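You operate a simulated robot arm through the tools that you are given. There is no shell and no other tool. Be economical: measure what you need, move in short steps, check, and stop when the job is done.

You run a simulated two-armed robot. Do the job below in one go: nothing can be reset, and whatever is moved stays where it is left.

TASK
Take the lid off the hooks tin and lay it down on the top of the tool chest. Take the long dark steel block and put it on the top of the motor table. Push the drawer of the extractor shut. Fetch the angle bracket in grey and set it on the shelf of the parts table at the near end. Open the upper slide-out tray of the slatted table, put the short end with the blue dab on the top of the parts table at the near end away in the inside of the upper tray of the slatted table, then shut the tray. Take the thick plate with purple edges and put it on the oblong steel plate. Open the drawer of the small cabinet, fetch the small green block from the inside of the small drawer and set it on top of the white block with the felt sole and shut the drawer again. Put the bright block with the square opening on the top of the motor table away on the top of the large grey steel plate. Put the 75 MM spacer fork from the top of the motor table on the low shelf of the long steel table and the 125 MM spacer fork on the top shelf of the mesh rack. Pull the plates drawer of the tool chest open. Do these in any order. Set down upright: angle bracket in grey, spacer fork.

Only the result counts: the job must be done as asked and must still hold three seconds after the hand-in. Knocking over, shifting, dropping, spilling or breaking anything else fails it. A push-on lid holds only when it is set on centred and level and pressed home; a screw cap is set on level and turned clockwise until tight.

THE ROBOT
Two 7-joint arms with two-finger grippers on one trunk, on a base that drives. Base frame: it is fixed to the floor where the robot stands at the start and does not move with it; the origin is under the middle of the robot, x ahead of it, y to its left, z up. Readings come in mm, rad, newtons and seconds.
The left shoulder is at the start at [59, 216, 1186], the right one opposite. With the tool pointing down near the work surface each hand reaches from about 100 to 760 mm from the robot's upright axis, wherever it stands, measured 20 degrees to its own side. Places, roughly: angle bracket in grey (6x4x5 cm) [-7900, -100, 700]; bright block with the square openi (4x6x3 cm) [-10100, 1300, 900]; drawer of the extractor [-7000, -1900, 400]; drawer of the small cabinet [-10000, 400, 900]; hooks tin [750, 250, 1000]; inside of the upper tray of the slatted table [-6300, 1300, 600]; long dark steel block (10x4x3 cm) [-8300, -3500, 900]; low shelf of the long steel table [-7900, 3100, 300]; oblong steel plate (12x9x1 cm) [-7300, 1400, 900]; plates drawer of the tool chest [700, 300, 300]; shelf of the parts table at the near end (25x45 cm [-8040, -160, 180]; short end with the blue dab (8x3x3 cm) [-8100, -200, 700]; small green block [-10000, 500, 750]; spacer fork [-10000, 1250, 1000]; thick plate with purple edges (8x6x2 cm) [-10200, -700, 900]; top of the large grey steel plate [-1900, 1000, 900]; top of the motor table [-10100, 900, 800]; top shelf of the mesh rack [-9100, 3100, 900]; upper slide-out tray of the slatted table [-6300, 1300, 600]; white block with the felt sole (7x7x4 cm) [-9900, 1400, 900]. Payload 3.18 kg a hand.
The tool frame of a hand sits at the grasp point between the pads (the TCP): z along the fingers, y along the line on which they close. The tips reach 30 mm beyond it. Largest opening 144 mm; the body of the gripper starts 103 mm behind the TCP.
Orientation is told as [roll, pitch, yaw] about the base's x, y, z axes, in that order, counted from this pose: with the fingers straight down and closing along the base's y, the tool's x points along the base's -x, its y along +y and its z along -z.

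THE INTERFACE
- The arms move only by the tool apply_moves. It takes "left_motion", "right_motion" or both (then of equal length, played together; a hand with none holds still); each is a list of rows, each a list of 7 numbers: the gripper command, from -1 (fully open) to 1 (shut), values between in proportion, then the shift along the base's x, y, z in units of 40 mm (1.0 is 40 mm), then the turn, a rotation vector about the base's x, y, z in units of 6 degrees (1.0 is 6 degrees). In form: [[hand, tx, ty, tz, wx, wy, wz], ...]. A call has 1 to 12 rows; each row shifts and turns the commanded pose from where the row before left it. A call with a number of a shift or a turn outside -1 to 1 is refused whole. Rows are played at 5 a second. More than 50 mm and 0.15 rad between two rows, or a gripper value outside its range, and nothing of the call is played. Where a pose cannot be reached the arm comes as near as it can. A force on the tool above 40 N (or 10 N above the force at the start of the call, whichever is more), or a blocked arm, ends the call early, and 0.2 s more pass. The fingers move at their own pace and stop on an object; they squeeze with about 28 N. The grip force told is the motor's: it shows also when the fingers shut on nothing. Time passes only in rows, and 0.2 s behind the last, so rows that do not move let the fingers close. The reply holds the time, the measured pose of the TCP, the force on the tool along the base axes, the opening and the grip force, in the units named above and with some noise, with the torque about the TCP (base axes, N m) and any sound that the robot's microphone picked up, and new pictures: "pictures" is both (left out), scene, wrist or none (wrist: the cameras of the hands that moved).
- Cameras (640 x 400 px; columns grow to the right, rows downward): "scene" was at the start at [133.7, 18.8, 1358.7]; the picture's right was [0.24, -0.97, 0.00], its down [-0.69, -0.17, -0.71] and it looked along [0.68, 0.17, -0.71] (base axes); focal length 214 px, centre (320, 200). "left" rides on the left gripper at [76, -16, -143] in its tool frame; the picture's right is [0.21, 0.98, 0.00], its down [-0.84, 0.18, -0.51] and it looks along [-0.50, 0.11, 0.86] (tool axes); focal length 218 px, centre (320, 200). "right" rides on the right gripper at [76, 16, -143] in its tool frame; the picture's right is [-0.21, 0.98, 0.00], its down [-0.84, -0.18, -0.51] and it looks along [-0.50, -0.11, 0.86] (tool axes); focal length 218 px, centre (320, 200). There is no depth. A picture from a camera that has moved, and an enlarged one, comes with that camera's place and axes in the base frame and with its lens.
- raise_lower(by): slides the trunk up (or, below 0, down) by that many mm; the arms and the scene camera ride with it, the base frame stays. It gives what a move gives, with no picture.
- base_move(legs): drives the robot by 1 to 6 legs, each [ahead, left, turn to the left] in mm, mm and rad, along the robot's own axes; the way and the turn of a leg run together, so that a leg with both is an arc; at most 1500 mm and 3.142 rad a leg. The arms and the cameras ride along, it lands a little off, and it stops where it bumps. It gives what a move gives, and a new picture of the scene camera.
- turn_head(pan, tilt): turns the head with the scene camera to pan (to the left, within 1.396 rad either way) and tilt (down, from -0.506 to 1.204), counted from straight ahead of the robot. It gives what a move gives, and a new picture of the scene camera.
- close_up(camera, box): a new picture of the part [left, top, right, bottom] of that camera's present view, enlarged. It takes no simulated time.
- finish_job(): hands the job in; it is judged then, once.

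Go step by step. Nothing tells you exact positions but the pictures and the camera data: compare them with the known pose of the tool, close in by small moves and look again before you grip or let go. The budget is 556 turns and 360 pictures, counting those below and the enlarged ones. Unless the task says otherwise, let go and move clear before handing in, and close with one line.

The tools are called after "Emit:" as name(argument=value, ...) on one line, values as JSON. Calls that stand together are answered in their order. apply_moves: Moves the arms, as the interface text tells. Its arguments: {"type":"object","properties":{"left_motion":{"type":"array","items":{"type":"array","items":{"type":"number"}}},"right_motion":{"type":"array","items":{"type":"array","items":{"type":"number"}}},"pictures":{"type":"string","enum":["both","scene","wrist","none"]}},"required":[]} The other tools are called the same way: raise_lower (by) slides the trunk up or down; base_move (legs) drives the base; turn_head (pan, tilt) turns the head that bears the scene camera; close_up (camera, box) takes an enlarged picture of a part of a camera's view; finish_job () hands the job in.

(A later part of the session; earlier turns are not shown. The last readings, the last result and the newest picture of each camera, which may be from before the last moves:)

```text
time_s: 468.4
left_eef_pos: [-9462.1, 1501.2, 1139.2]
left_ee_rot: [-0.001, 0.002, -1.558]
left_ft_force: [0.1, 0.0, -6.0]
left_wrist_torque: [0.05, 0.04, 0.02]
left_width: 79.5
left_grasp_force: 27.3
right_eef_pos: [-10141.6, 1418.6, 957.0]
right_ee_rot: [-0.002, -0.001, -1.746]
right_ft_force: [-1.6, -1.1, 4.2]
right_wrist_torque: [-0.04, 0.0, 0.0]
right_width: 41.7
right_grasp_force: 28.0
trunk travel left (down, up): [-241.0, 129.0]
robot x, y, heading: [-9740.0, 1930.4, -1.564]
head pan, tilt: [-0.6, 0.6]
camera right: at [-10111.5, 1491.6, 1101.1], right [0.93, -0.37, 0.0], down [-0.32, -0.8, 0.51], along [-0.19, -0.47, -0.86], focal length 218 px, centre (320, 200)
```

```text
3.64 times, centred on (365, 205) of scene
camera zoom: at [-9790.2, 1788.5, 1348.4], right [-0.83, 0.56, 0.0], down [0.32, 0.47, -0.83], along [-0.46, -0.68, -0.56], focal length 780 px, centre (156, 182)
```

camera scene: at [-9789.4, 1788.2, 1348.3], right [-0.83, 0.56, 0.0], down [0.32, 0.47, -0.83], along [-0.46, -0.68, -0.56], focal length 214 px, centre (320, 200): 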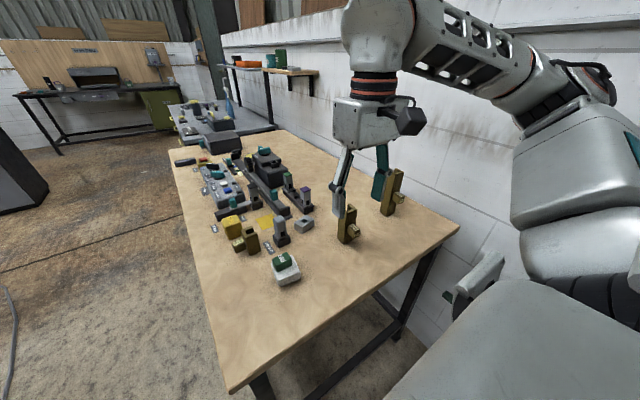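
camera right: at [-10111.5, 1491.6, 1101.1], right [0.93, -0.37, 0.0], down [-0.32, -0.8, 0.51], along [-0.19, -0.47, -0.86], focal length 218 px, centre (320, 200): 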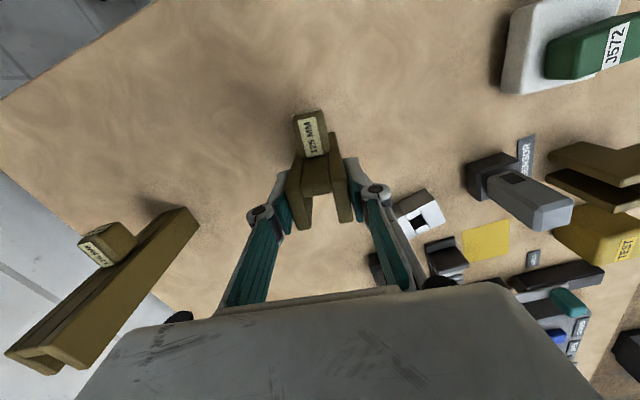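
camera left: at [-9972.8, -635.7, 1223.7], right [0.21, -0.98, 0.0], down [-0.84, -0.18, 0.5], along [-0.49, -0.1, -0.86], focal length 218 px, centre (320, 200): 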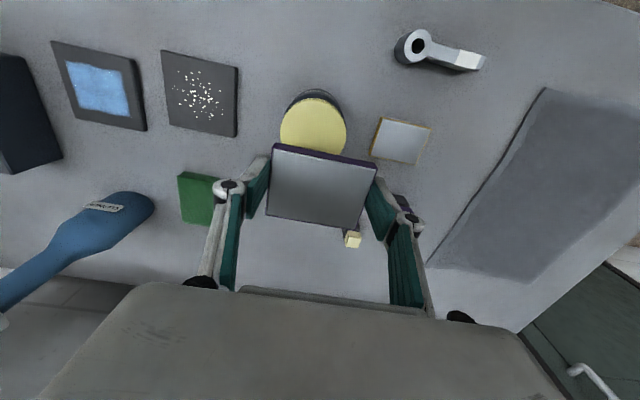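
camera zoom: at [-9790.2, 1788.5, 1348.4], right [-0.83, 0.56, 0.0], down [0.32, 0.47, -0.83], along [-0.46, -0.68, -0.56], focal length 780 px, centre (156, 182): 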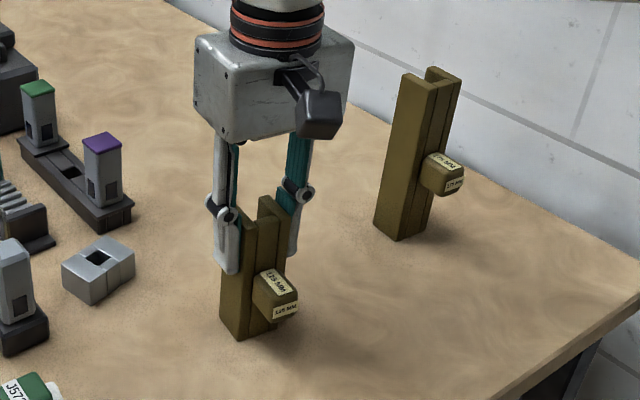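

Emit:
apply_moves(right_motion=[[1, 0, 0, 0.5, 0, 0, 0], [1, 0, 0, 1, 0, 0, 0], [1, 0, 0, 1, 0, 0, 0], [1, 0, 0, 1, 0, 0, 0], [1, 0, 0.3, 1, 0, 0, 0], [1, 0, 0.7, 0.7, 0, 0, 0], [1, 0.5, 0.7, 0.3, 0, 0, 0], [1, 0.7, 0.6, 0, 0, 0, 0]], pictures="both")

```text
time_s: 470.2
left_eef_pos: [-9462.1, 1501.2, 1139.9]
left_ee_rot: [-0.003, 0.002, -1.56]
left_ft_force: [0.1, 0.0, -5.4]
left_wrist_torque: [0.05, 0.03, -0.03]
left_width: 79.6
left_grasp_force: 28.6
right_eef_pos: [-10087.8, 1510.2, 1162.8]
right_ee_rot: [-0.001, 0.0, -1.744]
right_ft_force: [0.2, 1.3, -4.0]
right_wrist_torque: [-0.01, 0.02, 0.01]
right_width: 41.6
right_grasp_force: 27.9
right hand out of reach, approached as far as the arm can: row 5, 6
trunk travel left (down, up): [-241.0, 129.0]
robot x, y, heading: [-9743.9, 1927.1, -1.564]
head pan, tilt: [-0.6, 0.6]
camera scene: at [-9789.9, 1788.8, 1348.4], right [-0.83, 0.56, 0.0], down [0.32, 0.47, -0.83], along [-0.46, -0.68, -0.56], focal length 214 px, centre (320, 200)
camera right: at [-10057.9, 1583.0, 1307.4], right [0.93, -0.37, 0.0], down [-0.32, -0.8, 0.51], along [-0.19, -0.47, -0.86], focal length 218 px, centre (320, 200)
```

scene: 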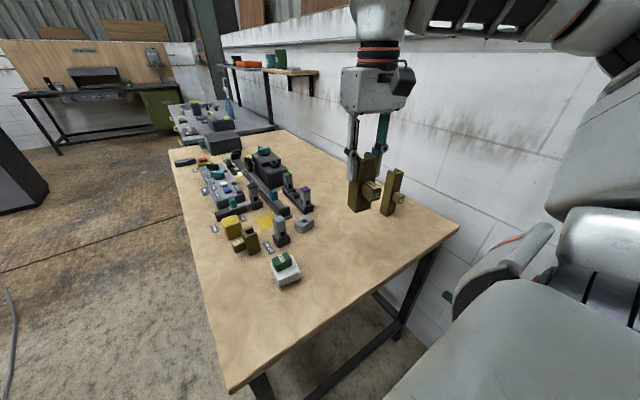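
right: 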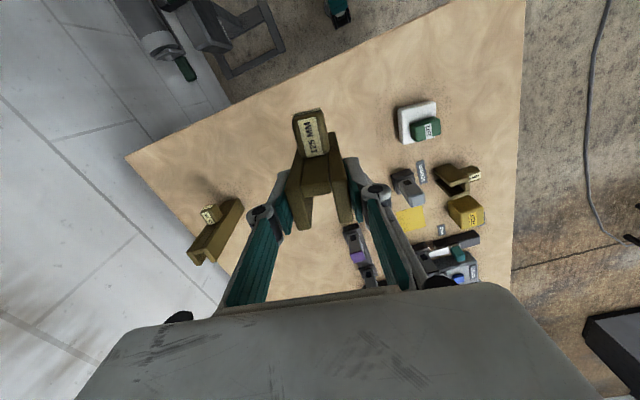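

Emit:
base_move(legs=[[0, 400, 0], [0, 0, 3.13]])

Emit:
turn_head(pan=0.0, tilt=0.45)

```text
time_s: 481.6
left_eef_pos: [-9605.4, 2367.3, 1138.9]
left_ee_rot: [-0.001, 0.003, 1.556]
left_ft_force: [0.6, 0.1, -6.1]
left_wrist_torque: [-0.05, 0.0, -0.02]
left_width: 79.6
left_grasp_force: 27.7
right_eef_pos: [-8980.4, 2342.1, 1162.9]
right_ee_rot: [-0.001, 0.002, 1.371]
right_ft_force: [-0.2, -0.1, -4.9]
right_wrist_torque: [-0.03, -0.01, 0.01]
right_width: 41.8
right_grasp_force: 28.4
trunk travel left (down, up): [-241.0, 129.0]
robot x, y, heading: [-9335.3, 1929.7, 1.551]
head pan, tilt: [-0.6, 0.6]
camera scene: at [-9284.4, 2069.6, 1348.3], right [0.81, -0.58, 0.0], down [-0.33, -0.46, -0.82], along [0.48, 0.67, -0.57], focal length 214 px, centre (320, 200)
```

scene: 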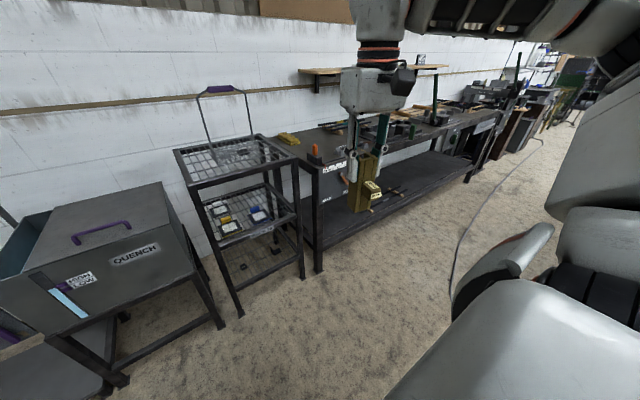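

```text
time_s: 482.6
left_eef_pos: [-9605.9, 2365.9, 1138.8]
left_ee_rot: [0.0, 0.003, 1.557]
left_ft_force: [1.1, -0.2, -5.5]
left_wrist_torque: [-0.07, 0.01, -0.03]
left_width: 79.6
left_grasp_force: 28.4
right_eef_pos: [-8980.1, 2342.5, 1162.6]
right_ee_rot: [-0.002, 0.0, 1.371]
right_ft_force: [-0.5, -0.8, -4.5]
right_wrist_torque: [0.0, -0.01, -0.01]
right_width: 41.7
right_grasp_force: 28.0
trunk travel left (down, up): [-241.0, 129.0]
robot x, y, heading: [-9337.7, 1929.4, 1.552]
head pan, tilt: [0.0, 0.45]
camera scene: at [-9333.8, 2089.5, 1361.8], right [1.0, -0.02, 0.0], down [-0.01, -0.44, -0.9], along [0.02, 0.9, -0.44], focal length 214 px, centre (320, 200)
```

scene: 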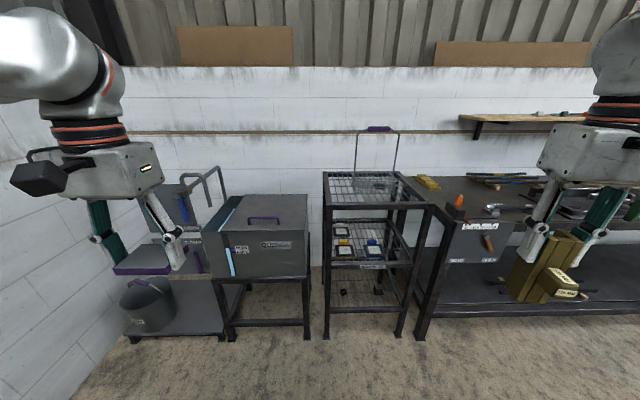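

Emit:
close_up(camera="scene", box=[300, 110, 470, 220])

```text
3.64 times, centred on (385, 165) of scene
camera zoom: at [-9333.8, 2089.5, 1361.8], right [1.0, -0.02, 0.0], down [-0.01, -0.44, -0.9], along [0.02, 0.9, -0.44], focal length 780 px, centre (84, 327)
```

zoom: 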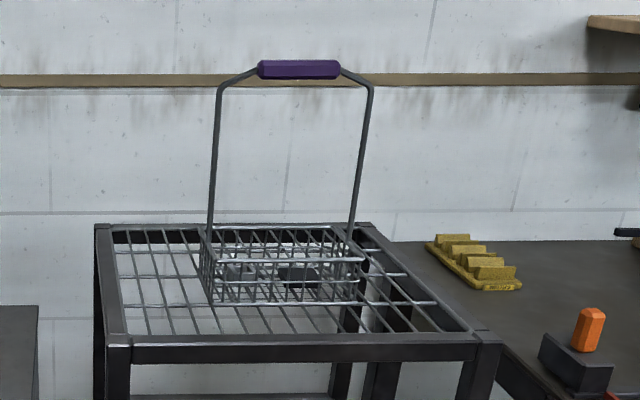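

Emit:
base_move(legs=[[640, 80, 0.019]])

Emit:
turn_head(pan=-0.3, tilt=0.6)

```text
time_s: 486.2
left_eef_pos: [-9683.8, 3005.7, 1138.8]
left_ee_rot: [-0.002, 0.005, 1.57]
left_ft_force: [-0.2, 0.6, -5.3]
left_wrist_torque: [-0.07, -0.01, -0.03]
left_width: 79.4
left_grasp_force: 28.3
right_eef_pos: [-9057.0, 2988.8, 1162.8]
right_ee_rot: [-0.001, 0.002, 1.384]
right_ft_force: [0.3, -0.1, -4.8]
right_wrist_torque: [0.05, 0.01, 0.0]
right_width: 41.6
right_grasp_force: 27.7
trunk travel left (down, up): [-241.0, 129.0]
robot x, y, heading: [-9410.9, 2577.2, 1.566]
head pan, tilt: [0.0, 0.45]
camera scene: at [-9407.5, 2731.6, 1361.8], right [1.0, -0.01, 0.0], down [0.0, -0.44, -0.9], along [0.01, 0.9, -0.44], focal length 214 px, centre (320, 200)
```

scene: 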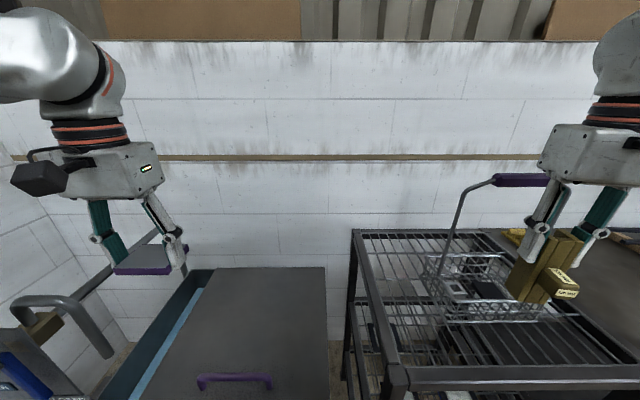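

```text
time_s: 487.0
left_eef_pos: [-9682.4, 3005.1, 1140.8]
left_ee_rot: [-0.001, 0.004, 1.572]
left_ft_force: [0.5, 0.4, -6.3]
left_wrist_torque: [-0.05, -0.02, -0.01]
left_width: 79.6
left_grasp_force: 28.0
right_eef_pos: [-9057.7, 2989.7, 1161.9]
right_ee_rot: [-0.002, 0.003, 1.385]
right_ft_force: [-0.6, 0.2, -4.8]
right_wrist_torque: [0.01, 0.0, -0.01]
right_width: 41.6
right_grasp_force: 27.7
trunk travel left (down, up): [-241.0, 129.0]
robot x, y, heading: [-9410.3, 2574.6, 1.563]
head pan, tilt: [-0.3, 0.6]
camera scene: at [-9381.5, 2723.5, 1348.3], right [0.95, -0.3, 0.0], down [-0.17, -0.54, -0.83], along [0.25, 0.79, -0.56], focal length 214 px, centre (320, 200)
```

scene: 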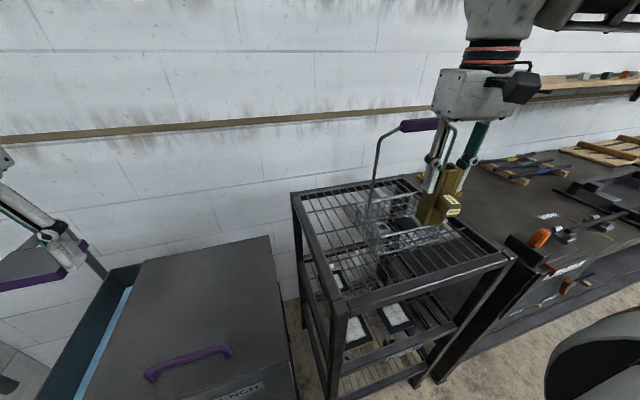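

Emit:
close_up(camera="scene", box=[280, 150, 520, 320])

Emit:
close_up(camera="right", box=[120, 0, 560, 300])

```text
2.35 times, centred on (400, 235) of scene
camera zoom: at [-9381.5, 2723.5, 1348.3], right [0.95, -0.3, 0.0], down [-0.17, -0.54, -0.83], along [0.25, 0.79, -0.56], focal length 505 px, centre (132, 118)
```

zoom: 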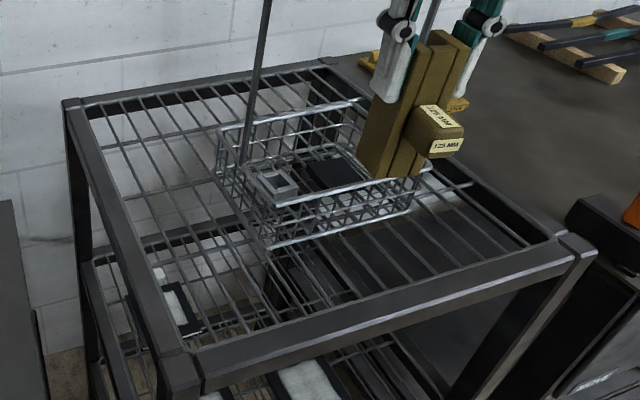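

```text
1.33 times, centred on (340, 150) of right
camera zoom: at [-9087.3, 2917.5, 1307.0], right [-0.92, 0.39, 0.0], down [0.33, 0.8, 0.51], along [0.2, 0.47, -0.86], focal length 291 px, centre (293, 267)
```

zoom: 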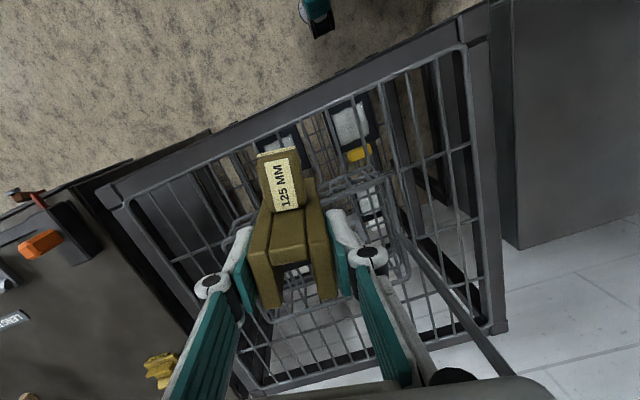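

Emit:
apply_moves(right_motion=[[1, -0.8, -0.2, 0, 0, 0, 0], [1, -0.8, 0, 0, 0, 0, 1], [1, -0.8, 0, 0, 0, 0, 1], [1, -0.8, 0.2, 0, 0, 0, 1], [1, 0, 0.5, 0, 0, 0, 1], [1, 0, 0.5, -0.3, 0, 0, 1], [1, 0, 0.5, -0.5, 0, 0, 1], [1, 0, 0.2, -0.5, 0, 0, 1], [1, 0, 0, 0, 0, 0, 0]], pictures="both")

```text
time_s: 489.0
left_eef_pos: [-9684.0, 3005.1, 1140.0]
left_ee_rot: [-0.001, 0.003, 1.572]
left_ft_force: [0.2, 0.1, -5.6]
left_wrist_torque: [-0.06, 0.01, 0.0]
left_width: 79.7
left_grasp_force: 27.6
right_eef_pos: [-9185.4, 3019.6, 1157.2]
right_ee_rot: [0.0, 0.0, 1.855]
right_ft_force: [-0.1, 0.3, -3.8]
right_wrist_torque: [0.0, -0.02, -0.01]
right_width: 41.8
right_grasp_force: 28.1
right hand out of reach, approached as far as the arm can: row 6, 7, 8
trunk travel left (down, up): [-241.0, 129.0]
robot x, y, heading: [-9410.1, 2572.3, 1.563]
head pan, tilt: [-0.3, 0.6]
camera scene: at [-9381.4, 2723.5, 1348.3], right [0.95, -0.3, 0.0], down [-0.17, -0.54, -0.82], along [0.25, 0.79, -0.57], focal length 214 px, centre (320, 200)
camera right: at [-9179.1, 2941.5, 1300.8], right [-1.0, -0.07, 0.0], down [-0.07, 0.86, 0.51], along [-0.04, 0.51, -0.86], focal length 218 px, centre (320, 200)
```

scene: 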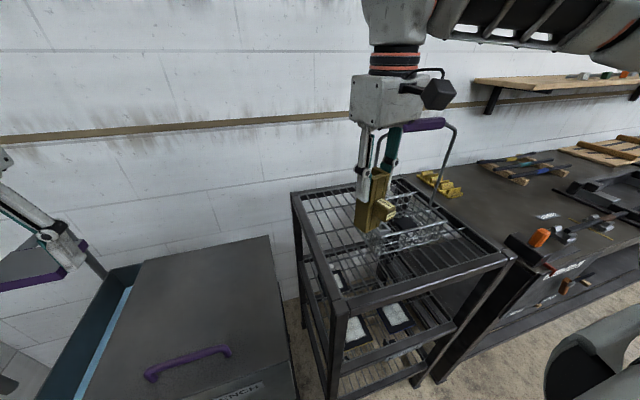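
right: 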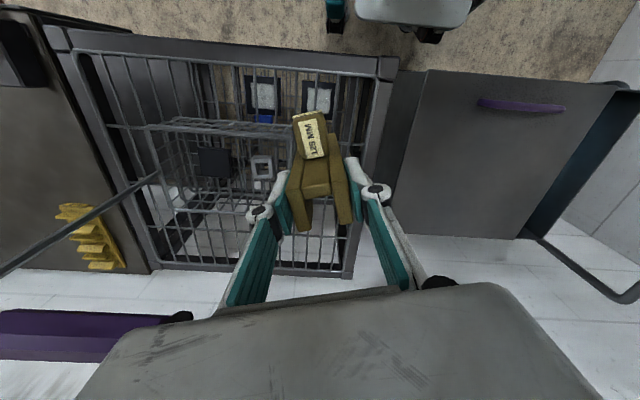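

Emit:
close_up(camera="right", box=[60, 30, 410, 290])

```text
1.54 times, centred on (235, 160) of right
camera zoom: at [-9179.1, 2941.5, 1300.8], right [-1.0, -0.07, 0.0], down [-0.07, 0.86, 0.51], along [-0.04, 0.51, -0.86], focal length 336 px, centre (451, 262)
```

zoom: 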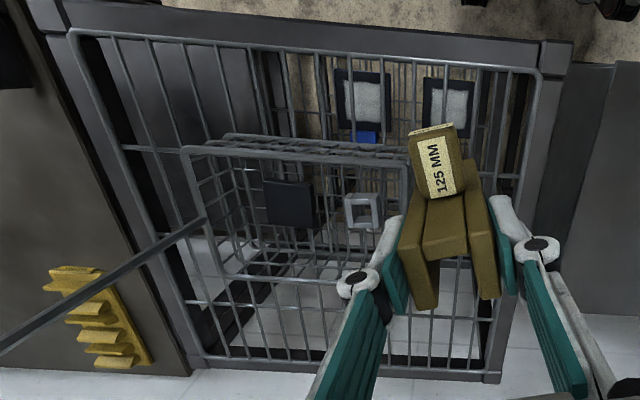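

Emit:
apply_moves(right_motion=[[1, -0.1, 0.3, -0.8, 0, 0, 0], [1, 0, 0.3, -0.8, 0, 0, 0.3], [1, 0, 0.3, -0.8, 0, 0, 0.5], [1, 0, 0, -0.4, 0, 0, 0.5], [1, 0, 0, 0, 0, 0, 0]], pictures="both")

Emit:
close_up(camera="right", box=[200, 30, 440, 260])

Emit:
close_up(camera="scene", box=[280, 150, 480, 310])

```text
time_s: 490.2
left_eef_pos: [-9684.5, 3004.4, 1140.2]
left_ee_rot: [-0.003, 0.002, 1.57]
left_ft_force: [0.0, -0.5, -5.9]
left_wrist_torque: [-0.09, -0.02, 0.02]
left_width: 79.5
left_grasp_force: 28.0
right_eef_pos: [-9189.6, 3053.6, 1048.0]
right_ee_rot: [-0.002, -0.005, 1.992]
right_ft_force: [3.0, 2.1, 19.5]
right_wrist_torque: [-0.12, -0.11, 0.03]
right_width: 41.8
right_grasp_force: 27.7
trunk travel left (down, up): [-241.0, 129.0]
robot x, y, heading: [-9409.4, 2574.3, 1.56]
head pan, tilt: [-0.3, 0.6]
camera scene: at [-9381.8, 2722.6, 1348.9], right [0.95, -0.3, 0.0], down [-0.17, -0.54, -0.83], along [0.25, 0.79, -0.56], focal length 214 px, centre (320, 200)
camera right: at [-9172.6, 2977.6, 1190.7], right [-0.98, -0.21, 0.0], down [-0.18, 0.84, 0.51], along [-0.11, 0.5, -0.86], focal length 218 px, centre (320, 200)
```

scene: 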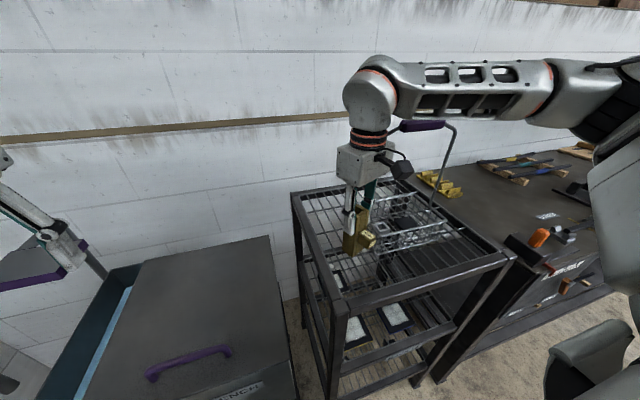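
right: 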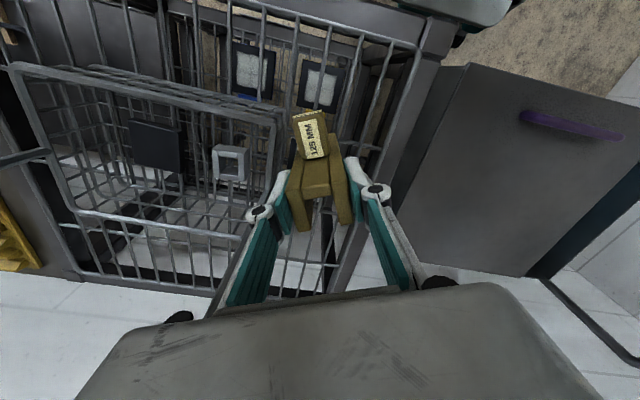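

```text
1.74 times, centred on (320, 145) of right
camera zoom: at [-9172.6, 2977.6, 1190.7], right [-0.98, -0.21, 0.0], down [-0.18, 0.84, 0.51], along [-0.11, 0.5, -0.86], focal length 380 px, centre (320, 296)
```

zoom: 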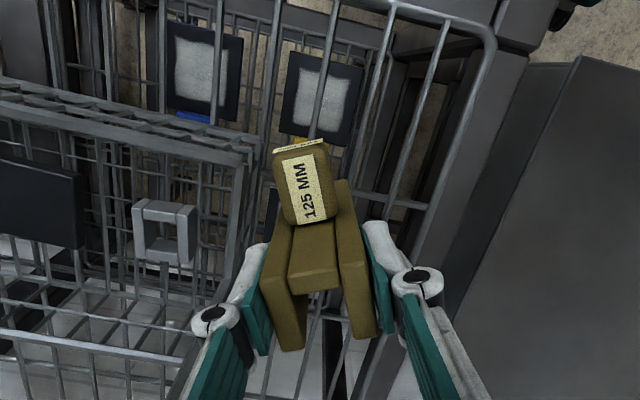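

```text
2.50 times, centred on (380, 230) of scene
camera zoom: at [-9381.8, 2722.6, 1348.9], right [0.95, -0.3, 0.0], down [-0.17, -0.54, -0.83], along [0.25, 0.79, -0.56], focal length 536 px, centre (170, 125)
```

zoom: 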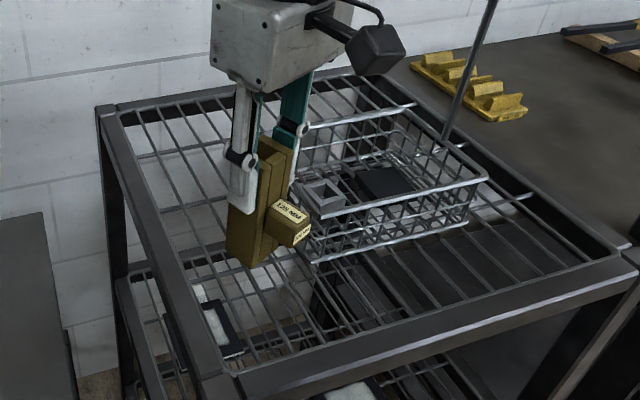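

Emit:
apply_moves(right_motion=[[1, 0, 0, 0.04, 0, 0, 0], [1, 0, 0, 0, 0, 0, 0]], pictures="none")

Emit:
apply_moves(right_motion=[[0.3, 0, 0, 0, 0, 0, 0], [0.25, 0, 0, 0, 0, 0, 0], [0.25, 0, 0, 0.2, 0, 0, 0], [0.25, 0, 0, 0.5, 0, 0, 0], [0.25, 0, 0, 0.8, 0, 0, 0]], pictures="wrist")

Emit:
close_up(camera="scene", box=[280, 150, 480, 310])

```text
time_s: 490.8
left_eef_pos: [-9682.9, 3004.9, 1139.3]
left_ee_rot: [-0.002, 0.001, 1.571]
left_ft_force: [-0.8, -0.9, -4.8]
left_wrist_torque: [-0.04, 0.02, -0.01]
left_width: 79.6
left_grasp_force: 28.1
right_eef_pos: [-9190.2, 3054.9, 1047.7]
right_ee_rot: [-0.005, -0.004, 1.991]
right_ft_force: [1.9, 7.7, 20.6]
right_wrist_torque: [0.35, 0.01, 0.03]
right_width: 41.8
right_grasp_force: 27.9
trunk travel left (down, up): [-241.0, 129.0]
robot x, y, heading: [-9405.6, 2575.3, 1.565]
head pan, tilt: [-0.3, 0.6]
```

```text
time_s: 492.0
left_eef_pos: [-9683.6, 3005.3, 1139.9]
left_ee_rot: [-0.001, 0.002, 1.572]
left_ft_force: [-0.7, 0.4, -5.3]
left_wrist_torque: [-0.01, -0.01, 0.04]
left_width: 79.2
left_grasp_force: 28.0
right_eef_pos: [-9188.4, 3053.9, 1054.7]
right_ee_rot: [-0.002, 0.0, 1.991]
right_ft_force: [0.1, -0.2, -0.6]
right_wrist_torque: [-0.01, -0.01, -0.05]
right_width: 54.1
right_grasp_force: 0.0
right hand out of reach, approached as far as the arm can: row 4, 5
trunk travel left (down, up): [-241.0, 129.0]
robot x, y, heading: [-9407.2, 2570.7, 1.565]
head pan, tilt: [-0.3, 0.6]
camera right: at [-9173.0, 2977.8, 1198.4], right [-0.98, -0.21, 0.0], down [-0.18, 0.84, 0.51], along [-0.1, 0.5, -0.86], focal length 218 px, centre (320, 200)
```

right: 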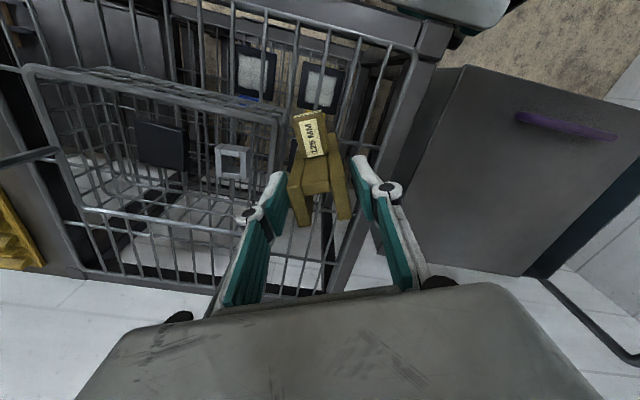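

```text
2.50 times, centred on (380, 230) of scene
camera zoom: at [-9381.8, 2723.2, 1348.3], right [0.95, -0.3, 0.0], down [-0.17, -0.54, -0.83], along [0.25, 0.79, -0.56], focal length 536 px, centre (170, 125)
```

zoom: 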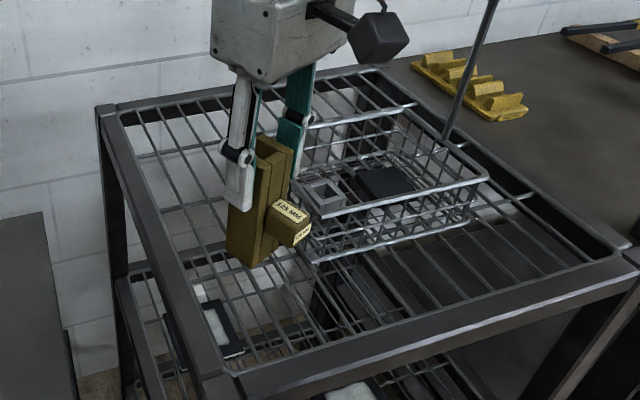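

The 125 mm fork stands. I raise via the trunk to clear it.

Emit:
raise_lower(by=110)

Emit:
base_move(legs=[[-250, 0, 0]])

Emit:
close_up(camera="scene", box=[280, 80, 480, 240])

```text
time_s: 493.4
left_eef_pos: [-9684.3, 3005.2, 1250.1]
left_ee_rot: [-0.003, 0.003, 1.569]
left_ft_force: [0.5, 0.8, -7.0]
left_wrist_torque: [-0.07, 0.01, 0.01]
left_width: 79.7
left_grasp_force: 28.6
right_eef_pos: [-9190.4, 3050.3, 1185.8]
right_ee_rot: [-0.02, -0.043, 1.988]
right_ft_force: [0.1, -0.2, -0.3]
right_wrist_torque: [-0.04, -0.01, 0.0]
right_width: 53.9
right_grasp_force: 0.1
trunk travel left (down, up): [-351.0, 19.0]
robot x, y, heading: [-9406.7, 2569.9, 1.563]
head pan, tilt: [-0.3, 0.6]
```

```text
time_s: 495.2
left_eef_pos: [-9685.0, 2755.4, 1249.8]
left_ee_rot: [-0.003, 0.002, 1.57]
left_ft_force: [0.5, 0.2, -6.3]
left_wrist_torque: [-0.06, 0.04, 0.0]
left_width: 79.5
left_grasp_force: 27.9
right_eef_pos: [-9190.3, 2798.9, 1186.1]
right_ee_rot: [-0.022, -0.043, 1.986]
right_ft_force: [1.1, 0.9, 0.6]
right_wrist_torque: [0.01, 0.02, 0.02]
right_width: 54.3
right_grasp_force: 0.0
trunk travel left (down, up): [-351.0, 19.0]
robot x, y, heading: [-9410.8, 2326.6, 1.562]
head pan, tilt: [-0.3, 0.6]
camera scene: at [-9383.5, 2446.9, 1460.3], right [0.95, -0.3, 0.0], down [-0.17, -0.54, -0.83], along [0.25, 0.79, -0.56], focal length 214 px, centre (320, 200)
```

scene: 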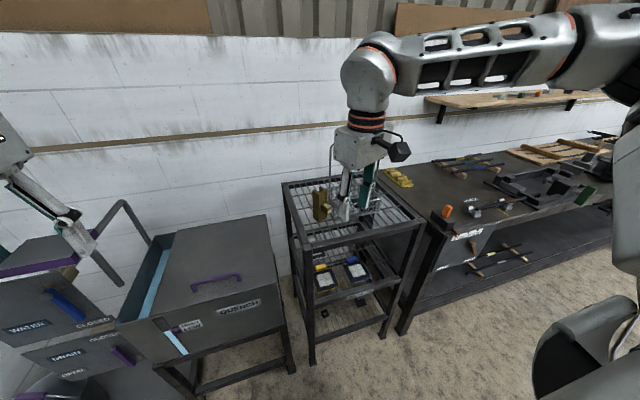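

```text
2.50 times, centred on (380, 160) of scene
camera zoom: at [-9383.5, 2446.9, 1460.3], right [0.95, -0.3, 0.0], down [-0.17, -0.54, -0.83], along [0.25, 0.79, -0.56], focal length 536 px, centre (170, 300)
```

zoom: 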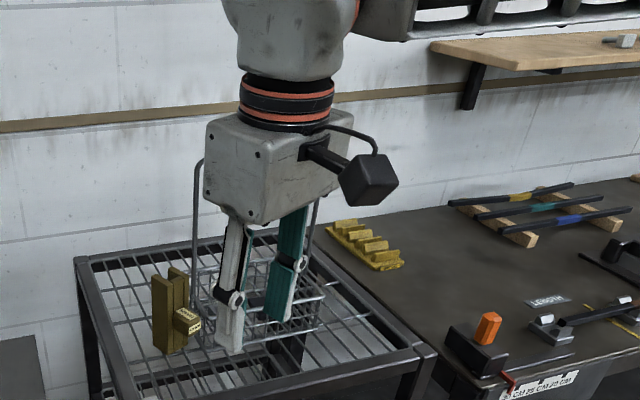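

Emit:
base_move(legs=[[-100, 0, 0], [0, 0, -1.562], [1000, 0, 0]])

Emit:
turn_head(pan=-0.6, tilt=0.5)

```text
time_s: 505.0
left_eef_pos: [-7979.2, 2498.0, 1250.1]
left_ee_rot: [-0.001, 0.004, 0.003]
left_ft_force: [-0.6, -0.4, -6.4]
left_wrist_torque: [-0.03, 0.08, -0.02]
left_width: 79.4
left_grasp_force: 27.6
right_eef_pos: [-7931.0, 2002.9, 1186.1]
right_ee_rot: [-0.021, -0.045, 0.422]
right_ft_force: [0.7, -0.1, 0.3]
right_wrist_torque: [0.03, 0.01, 0.03]
right_width: 54.0
right_grasp_force: 0.1
trunk travel left (down, up): [-351.0, 19.0]
robot x, y, heading: [-8408.4, 2219.9, -0.005]
head pan, tilt: [-0.3, 0.6]
camera scene: at [-8283.4, 2193.6, 1460.3], right [-0.3, -0.95, 0.0], down [-0.54, 0.17, -0.82], along [0.79, -0.25, -0.57], focal length 214 px, centre (320, 200)
```

scene: 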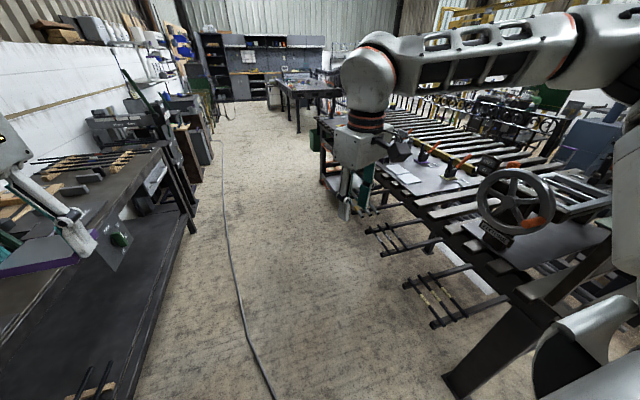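

```text
time_s: 505.8
left_eef_pos: [-7977.4, 2496.8, 1250.8]
left_ee_rot: [-0.001, 0.004, 0.003]
left_ft_force: [-0.6, -0.4, -5.2]
left_wrist_torque: [0.04, 0.05, 0.04]
left_width: 79.5
left_grasp_force: 27.8
right_eef_pos: [-7931.5, 2003.7, 1185.3]
right_ee_rot: [-0.021, -0.043, 0.423]
right_ft_force: [-0.2, 0.8, 0.2]
right_wrist_torque: [0.0, -0.02, 0.01]
right_width: 53.8
right_grasp_force: 0.1
trunk travel left (down, up): [-351.0, 19.0]
robot x, y, heading: [-8410.9, 2220.2, 0.002]
head pan, tilt: [-0.6, 0.499]
camera scene: at [-8293.2, 2168.4, 1469.4], right [-0.57, -0.82, 0.0], down [-0.39, 0.27, -0.88], along [0.72, -0.5, -0.48], focal length 214 px, centre (320, 200)
```

scene: 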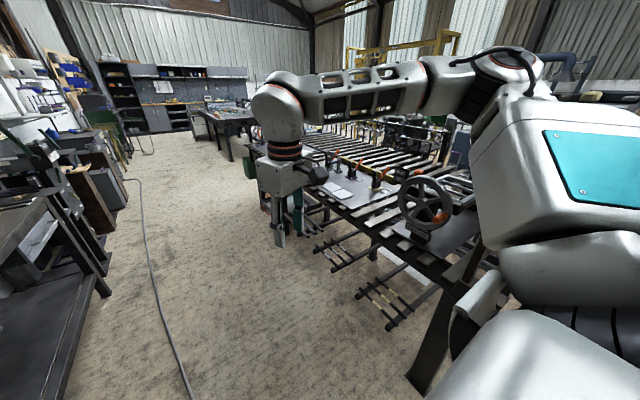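

Emit:
base_move(legs=[[700, 30, 0]])

Emit:
turn_head(pan=-0.9, tilt=0.6)

```text
time_s: 509.6
left_eef_pos: [-7280.0, 2526.4, 1248.9]
left_ee_rot: [-0.001, 0.003, 0.005]
left_ft_force: [0.7, -0.1, -6.0]
left_wrist_torque: [0.0, 0.07, 0.03]
left_width: 79.6
left_grasp_force: 28.4
right_eef_pos: [-7233.6, 2032.0, 1185.4]
right_ee_rot: [-0.023, -0.042, 0.424]
right_ft_force: [-0.3, 0.3, 0.7]
right_wrist_torque: [0.03, 0.02, 0.0]
right_width: 53.9
right_grasp_force: 0.2
trunk travel left (down, up): [-351.0, 19.0]
robot x, y, heading: [-7710.7, 2246.0, -0.0]
head pan, tilt: [-0.6, 0.499]
camera scene: at [-7594.6, 2197.0, 1469.4], right [-0.57, -0.82, 0.0], down [-0.39, 0.27, -0.88], along [0.72, -0.5, -0.48], focal length 214 px, centre (320, 200)
```

scene: 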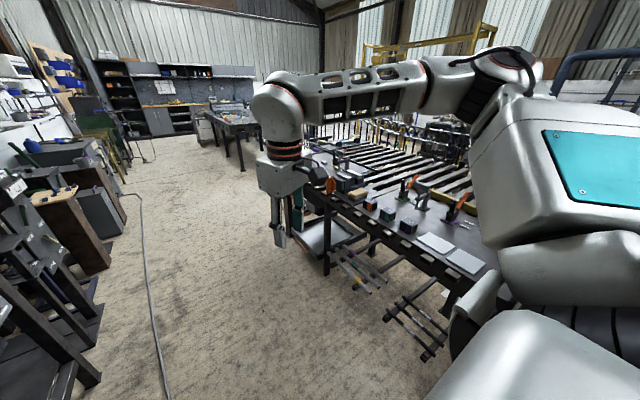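

```text
time_s: 510.4
left_eef_pos: [-7280.5, 2525.8, 1249.7]
left_ee_rot: [-0.002, 0.004, 0.006]
left_ft_force: [-0.2, 0.5, -6.1]
left_wrist_torque: [-0.01, 0.05, 0.0]
left_width: 79.8
left_grasp_force: 28.1
right_eef_pos: [-7234.9, 2032.9, 1186.2]
right_ee_rot: [-0.021, -0.044, 0.424]
right_ft_force: [0.3, -0.7, -1.4]
right_wrist_torque: [0.01, -0.01, -0.01]
right_width: 53.9
right_grasp_force: 0.0
trunk travel left (down, up): [-351.0, 19.0]
robot x, y, heading: [-7707.7, 2249.1, 0.0]
head pan, tilt: [-0.901, 0.6]
camera scene: at [-7615.3, 2179.3, 1460.3], right [-0.78, -0.62, 0.0], down [-0.35, 0.44, -0.83], along [0.51, -0.65, -0.56], focal length 214 px, centre (320, 200)
```

scene: 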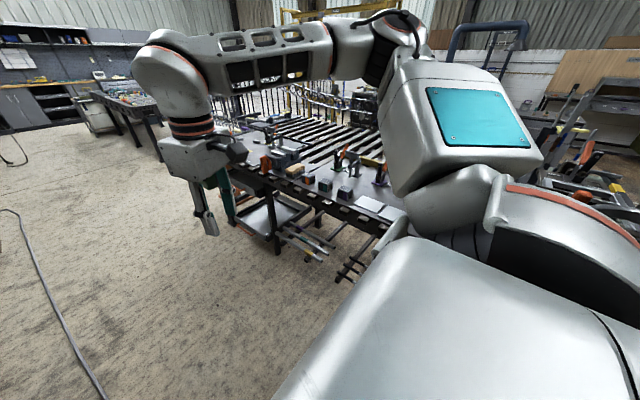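

Emit:
close_up(camera="scene", box=[220, 110, 420, 290])

```text
2.22 times, centred on (320, 200) of scene
camera zoom: at [-7615.3, 2179.3, 1460.3], right [-0.78, -0.62, 0.0], down [-0.35, 0.44, -0.83], along [0.51, -0.65, -0.56], focal length 477 px, centre (320, 200)
```

zoom: 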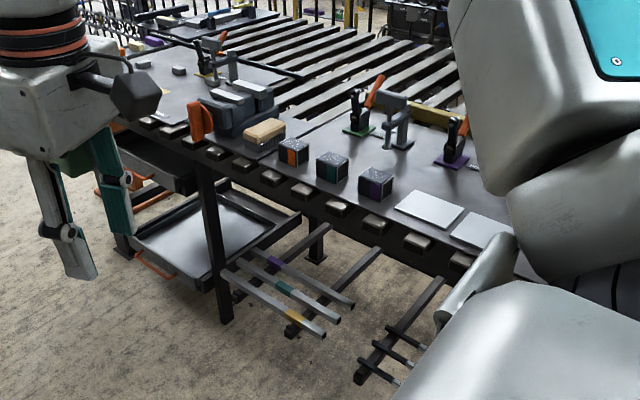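

Emit:
base_move(legs=[[180, -130, 0], [0, 0, -1.571], [200, 0, 0]])

Emit:
turn_head(pan=0.2, tilt=0.75)

```text
time_s: 517.2
left_eef_pos: [-7255.8, 1490.4, 1247.9]
left_ee_rot: [-0.002, 0.003, -1.569]
left_ft_force: [-1.0, 0.1, -5.7]
left_wrist_torque: [0.06, 0.02, -0.02]
left_width: 79.5
left_grasp_force: 27.8
right_eef_pos: [-7750.2, 1443.5, 1186.6]
right_ee_rot: [-0.021, -0.043, -1.151]
right_ft_force: [-0.9, 0.1, 1.0]
right_wrist_torque: [0.02, -0.03, 0.0]
right_width: 53.8
right_grasp_force: 0.1
trunk travel left (down, up): [-351.0, 19.0]
robot x, y, heading: [-7532.9, 1923.2, -1.576]
head pan, tilt: [-0.901, 0.6]
camera scene: at [-7600.5, 1824.8, 1460.3], right [-0.62, 0.79, 0.0], down [0.44, 0.35, -0.82], along [-0.65, -0.51, -0.57], focal length 214 px, centre (320, 200)
```

scene: 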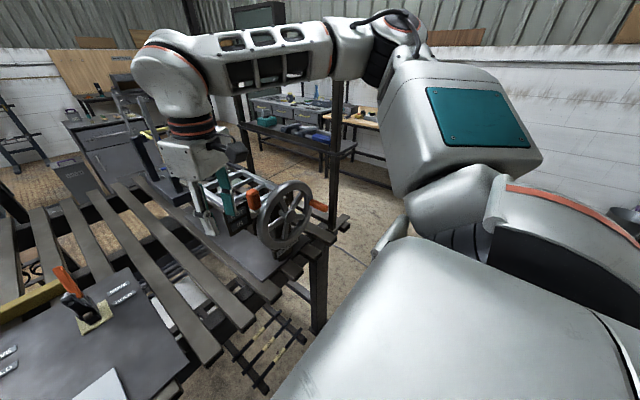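

```text
time_s: 518.6
left_eef_pos: [-7254.8, 1491.1, 1249.8]
left_ee_rot: [-0.002, 0.004, -1.567]
left_ft_force: [-0.2, -0.1, -5.7]
left_wrist_torque: [0.08, -0.02, 0.03]
left_width: 79.8
left_grasp_force: 28.1
right_eef_pos: [-7749.9, 1445.0, 1187.2]
right_ee_rot: [-0.021, -0.043, -1.15]
right_ft_force: [0.4, 0.5, 0.4]
right_wrist_torque: [0.0, -0.02, 0.01]
right_width: 54.1
right_grasp_force: 0.1
trunk travel left (down, up): [-351.0, 19.0]
robot x, y, heading: [-7532.5, 1924.2, -1.571]
head pan, tilt: [0.201, 0.75]
camera scene: at [-7514.8, 1798.9, 1447.4], right [-0.98, -0.2, 0.0], down [-0.13, 0.67, -0.73], along [0.14, -0.72, -0.68], focal length 214 px, centre (320, 200)
```

scene: 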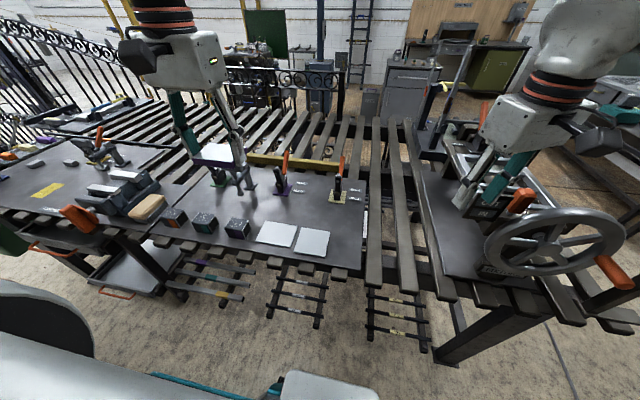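

Emit:
close_up(camera="scene", box=[150, 180, 350, 300])

```text
3.20 times, centred on (250, 240) of scene
camera zoom: at [-7514.8, 1798.9, 1447.4], right [-0.98, -0.2, 0.0], down [-0.13, 0.67, -0.73], along [0.14, -0.72, -0.68], focal length 686 px, centre (544, 72)
```

zoom: 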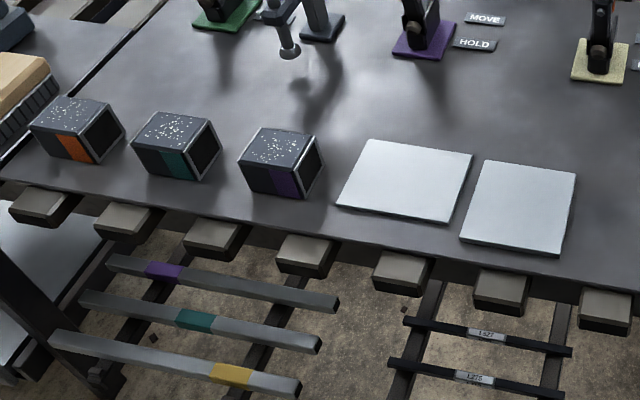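

Emit:
apply_moves(left_motion=[[1, -0.3, -0.6, -0.6, 0, 0, 0], [1, -0.3, -0.6, -0.6, 0, 0, 0], [1, -0.3, -0.6, -0.6, 0, 0, 0], [1, 0, -0.4, -0.8, 0, 0, 0], [1, 0, 0, -0.8, 0, 0, 0], [1, 0, 0, 0, 0, 0, 0]], pictures="both")

```text
time_s: 520.0
left_eef_pos: [-7293.1, 1403.1, 1112.7]
left_ee_rot: [-0.002, 0.002, -1.567]
left_ft_force: [-0.6, 0.2, -6.9]
left_wrist_torque: [0.03, 0.02, 0.01]
left_width: 79.7
left_grasp_force: 28.5
right_eef_pos: [-7750.0, 1444.5, 1185.3]
right_ee_rot: [-0.021, -0.045, -1.149]
right_ft_force: [-0.1, 0.2, 0.8]
right_wrist_torque: [-0.01, -0.02, 0.01]
right_width: 53.9
right_grasp_force: 0.0
trunk travel left (down, up): [-351.0, 19.0]
robot x, y, heading: [-7531.9, 1920.5, -1.574]
head pan, tilt: [0.201, 0.75]
camera scene: at [-7515.1, 1799.0, 1447.5], right [-0.98, -0.2, 0.0], down [-0.13, 0.67, -0.73], along [0.14, -0.72, -0.68], focal length 214 px, centre (320, 200)
camera left: at [-7309.6, 1479.2, 1257.2], right [0.98, 0.21, 0.0], down [0.18, -0.84, 0.51], along [0.11, -0.49, -0.86], focal length 218 px, centre (320, 200)
```

scene: 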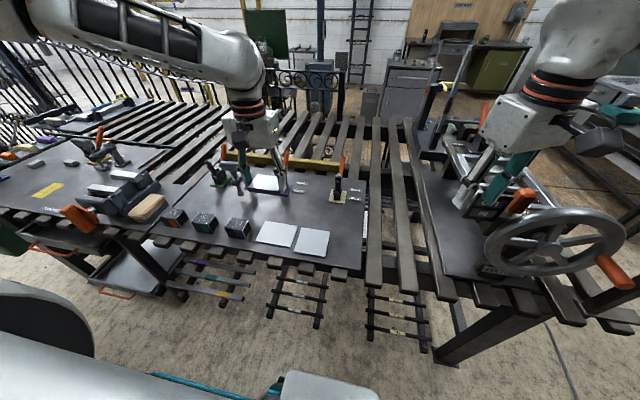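
left: 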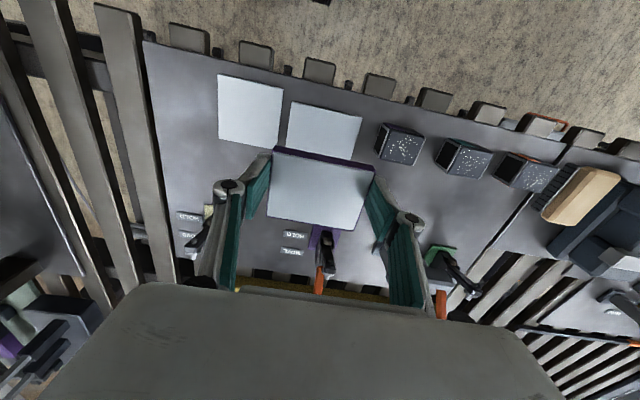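

Emit:
apply_moves(left_motion=[[1, 0.05, -0.05, -1, 0, 0, 0], [1, 0, 0, -1, 0, 0, 0], [1, 0, 0, -1, 0, 0, 0], [1, 0, 0, -1, 0, 0, 0], [1, 0, 0, 0, 0, 0, 0]], pictures="wrist")

Emit:
close_up(camera="scene", box=[200, 160, 360, 280])

```text
time_s: 521.2
left_eef_pos: [-7289.2, 1400.4, 954.0]
left_ee_rot: [-0.002, 0.002, -1.567]
left_ft_force: [0.2, 0.4, -6.4]
left_wrist_torque: [0.06, 0.01, 0.0]
left_width: 79.6
left_grasp_force: 28.0
right_eef_pos: [-7749.5, 1444.1, 1186.7]
right_ee_rot: [-0.02, -0.045, -1.151]
right_ft_force: [-0.1, -0.3, 0.7]
right_wrist_torque: [0.0, -0.02, -0.01]
right_width: 53.8
right_grasp_force: 0.0
trunk travel left (down, up): [-351.0, 19.0]
robot x, y, heading: [-7528.7, 1924.2, -1.571]
head pan, tilt: [0.201, 0.75]
camera left: at [-7306.6, 1476.5, 1098.1], right [0.98, 0.21, 0.0], down [0.18, -0.84, 0.51], along [0.11, -0.49, -0.86], focal length 218 px, centre (320, 200)
```

left: 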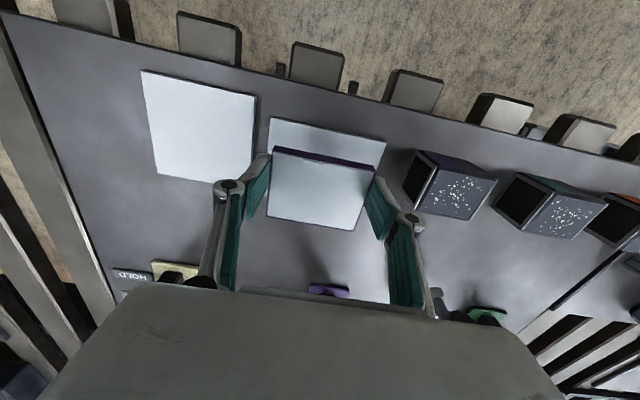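

```text
3.33 times, centred on (280, 220) of scene
camera zoom: at [-7515.1, 1799.3, 1447.5], right [-0.98, -0.2, 0.0], down [-0.13, 0.67, -0.73], along [0.14, -0.72, -0.68], focal length 715 px, centre (453, 133)
```

zoom: 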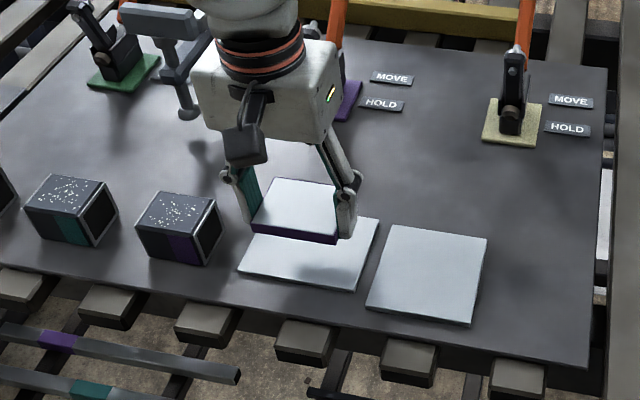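

Emit:
apply_moves(left_motion=[[1, 0.05, -0.2, -0.4, 0, 0, 0], [1, 0, 0, -0.15, 0, 0, 0], [1, 0, 0, 0, 0, 0, 0]], pictures="none")

Emit:
apply_moves(left_motion=[[1, 0, 0, -0.12, 0, 0, 0], [1, 0, 0, -0.1, 0, 0, 0], [1, 0, 0, 0, 0, 0, 0]], pictures="wrist")

```text
time_s: 522.0
left_eef_pos: [-7280.8, 1397.4, 936.9]
left_ee_rot: [-0.002, 0.002, -1.566]
left_ft_force: [0.1, 0.2, -5.9]
left_wrist_torque: [0.08, 0.0, 0.0]
left_width: 79.7
left_grasp_force: 28.4
left hand out of reach, approached as far as the arm can: row 1, 2
right_eef_pos: [-7750.0, 1443.4, 1186.3]
right_ee_rot: [-0.021, -0.044, -1.151]
right_ft_force: [-1.1, -0.6, -0.3]
right_wrist_torque: [0.0, 0.0, -0.01]
right_width: 54.0
right_grasp_force: 0.1
trunk travel left (down, up): [-351.0, 19.0]
robot x, y, heading: [-7530.7, 1919.4, -1.577]
head pan, tilt: [0.201, 0.75]
```

```text
time_s: 522.8
left_eef_pos: [-7278.6, 1399.4, 930.1]
left_ee_rot: [-0.003, 0.001, -1.568]
left_ft_force: [-0.1, -0.6, -6.0]
left_wrist_torque: [0.07, -0.02, -0.02]
left_width: 79.5
left_grasp_force: 28.1
left hand out of reach, approached as far as the arm can: row 2
right_eef_pos: [-7749.8, 1442.1, 1186.2]
right_ee_rot: [-0.021, -0.044, -1.149]
right_ft_force: [0.0, -0.5, -1.0]
right_wrist_torque: [-0.01, 0.0, 0.02]
right_width: 54.0
right_grasp_force: 0.0
trunk travel left (down, up): [-351.0, 19.0]
robot x, y, heading: [-7527.6, 1919.9, -1.578]
head pan, tilt: [0.201, 0.75]
camera left: at [-7295.3, 1476.4, 1074.1], right [0.98, 0.21, 0.0], down [0.18, -0.84, 0.51], along [0.1, -0.49, -0.86], focal length 218 px, centre (320, 200)
```

left: 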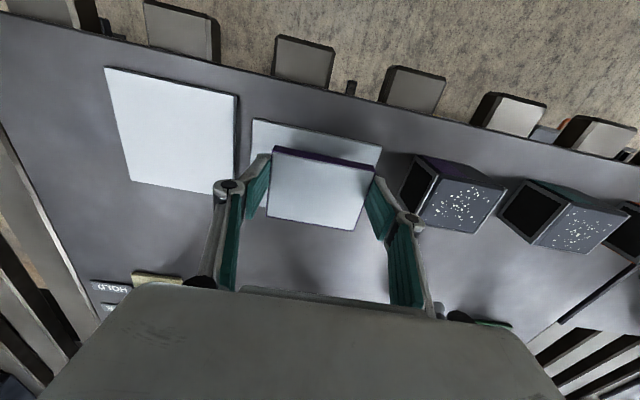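

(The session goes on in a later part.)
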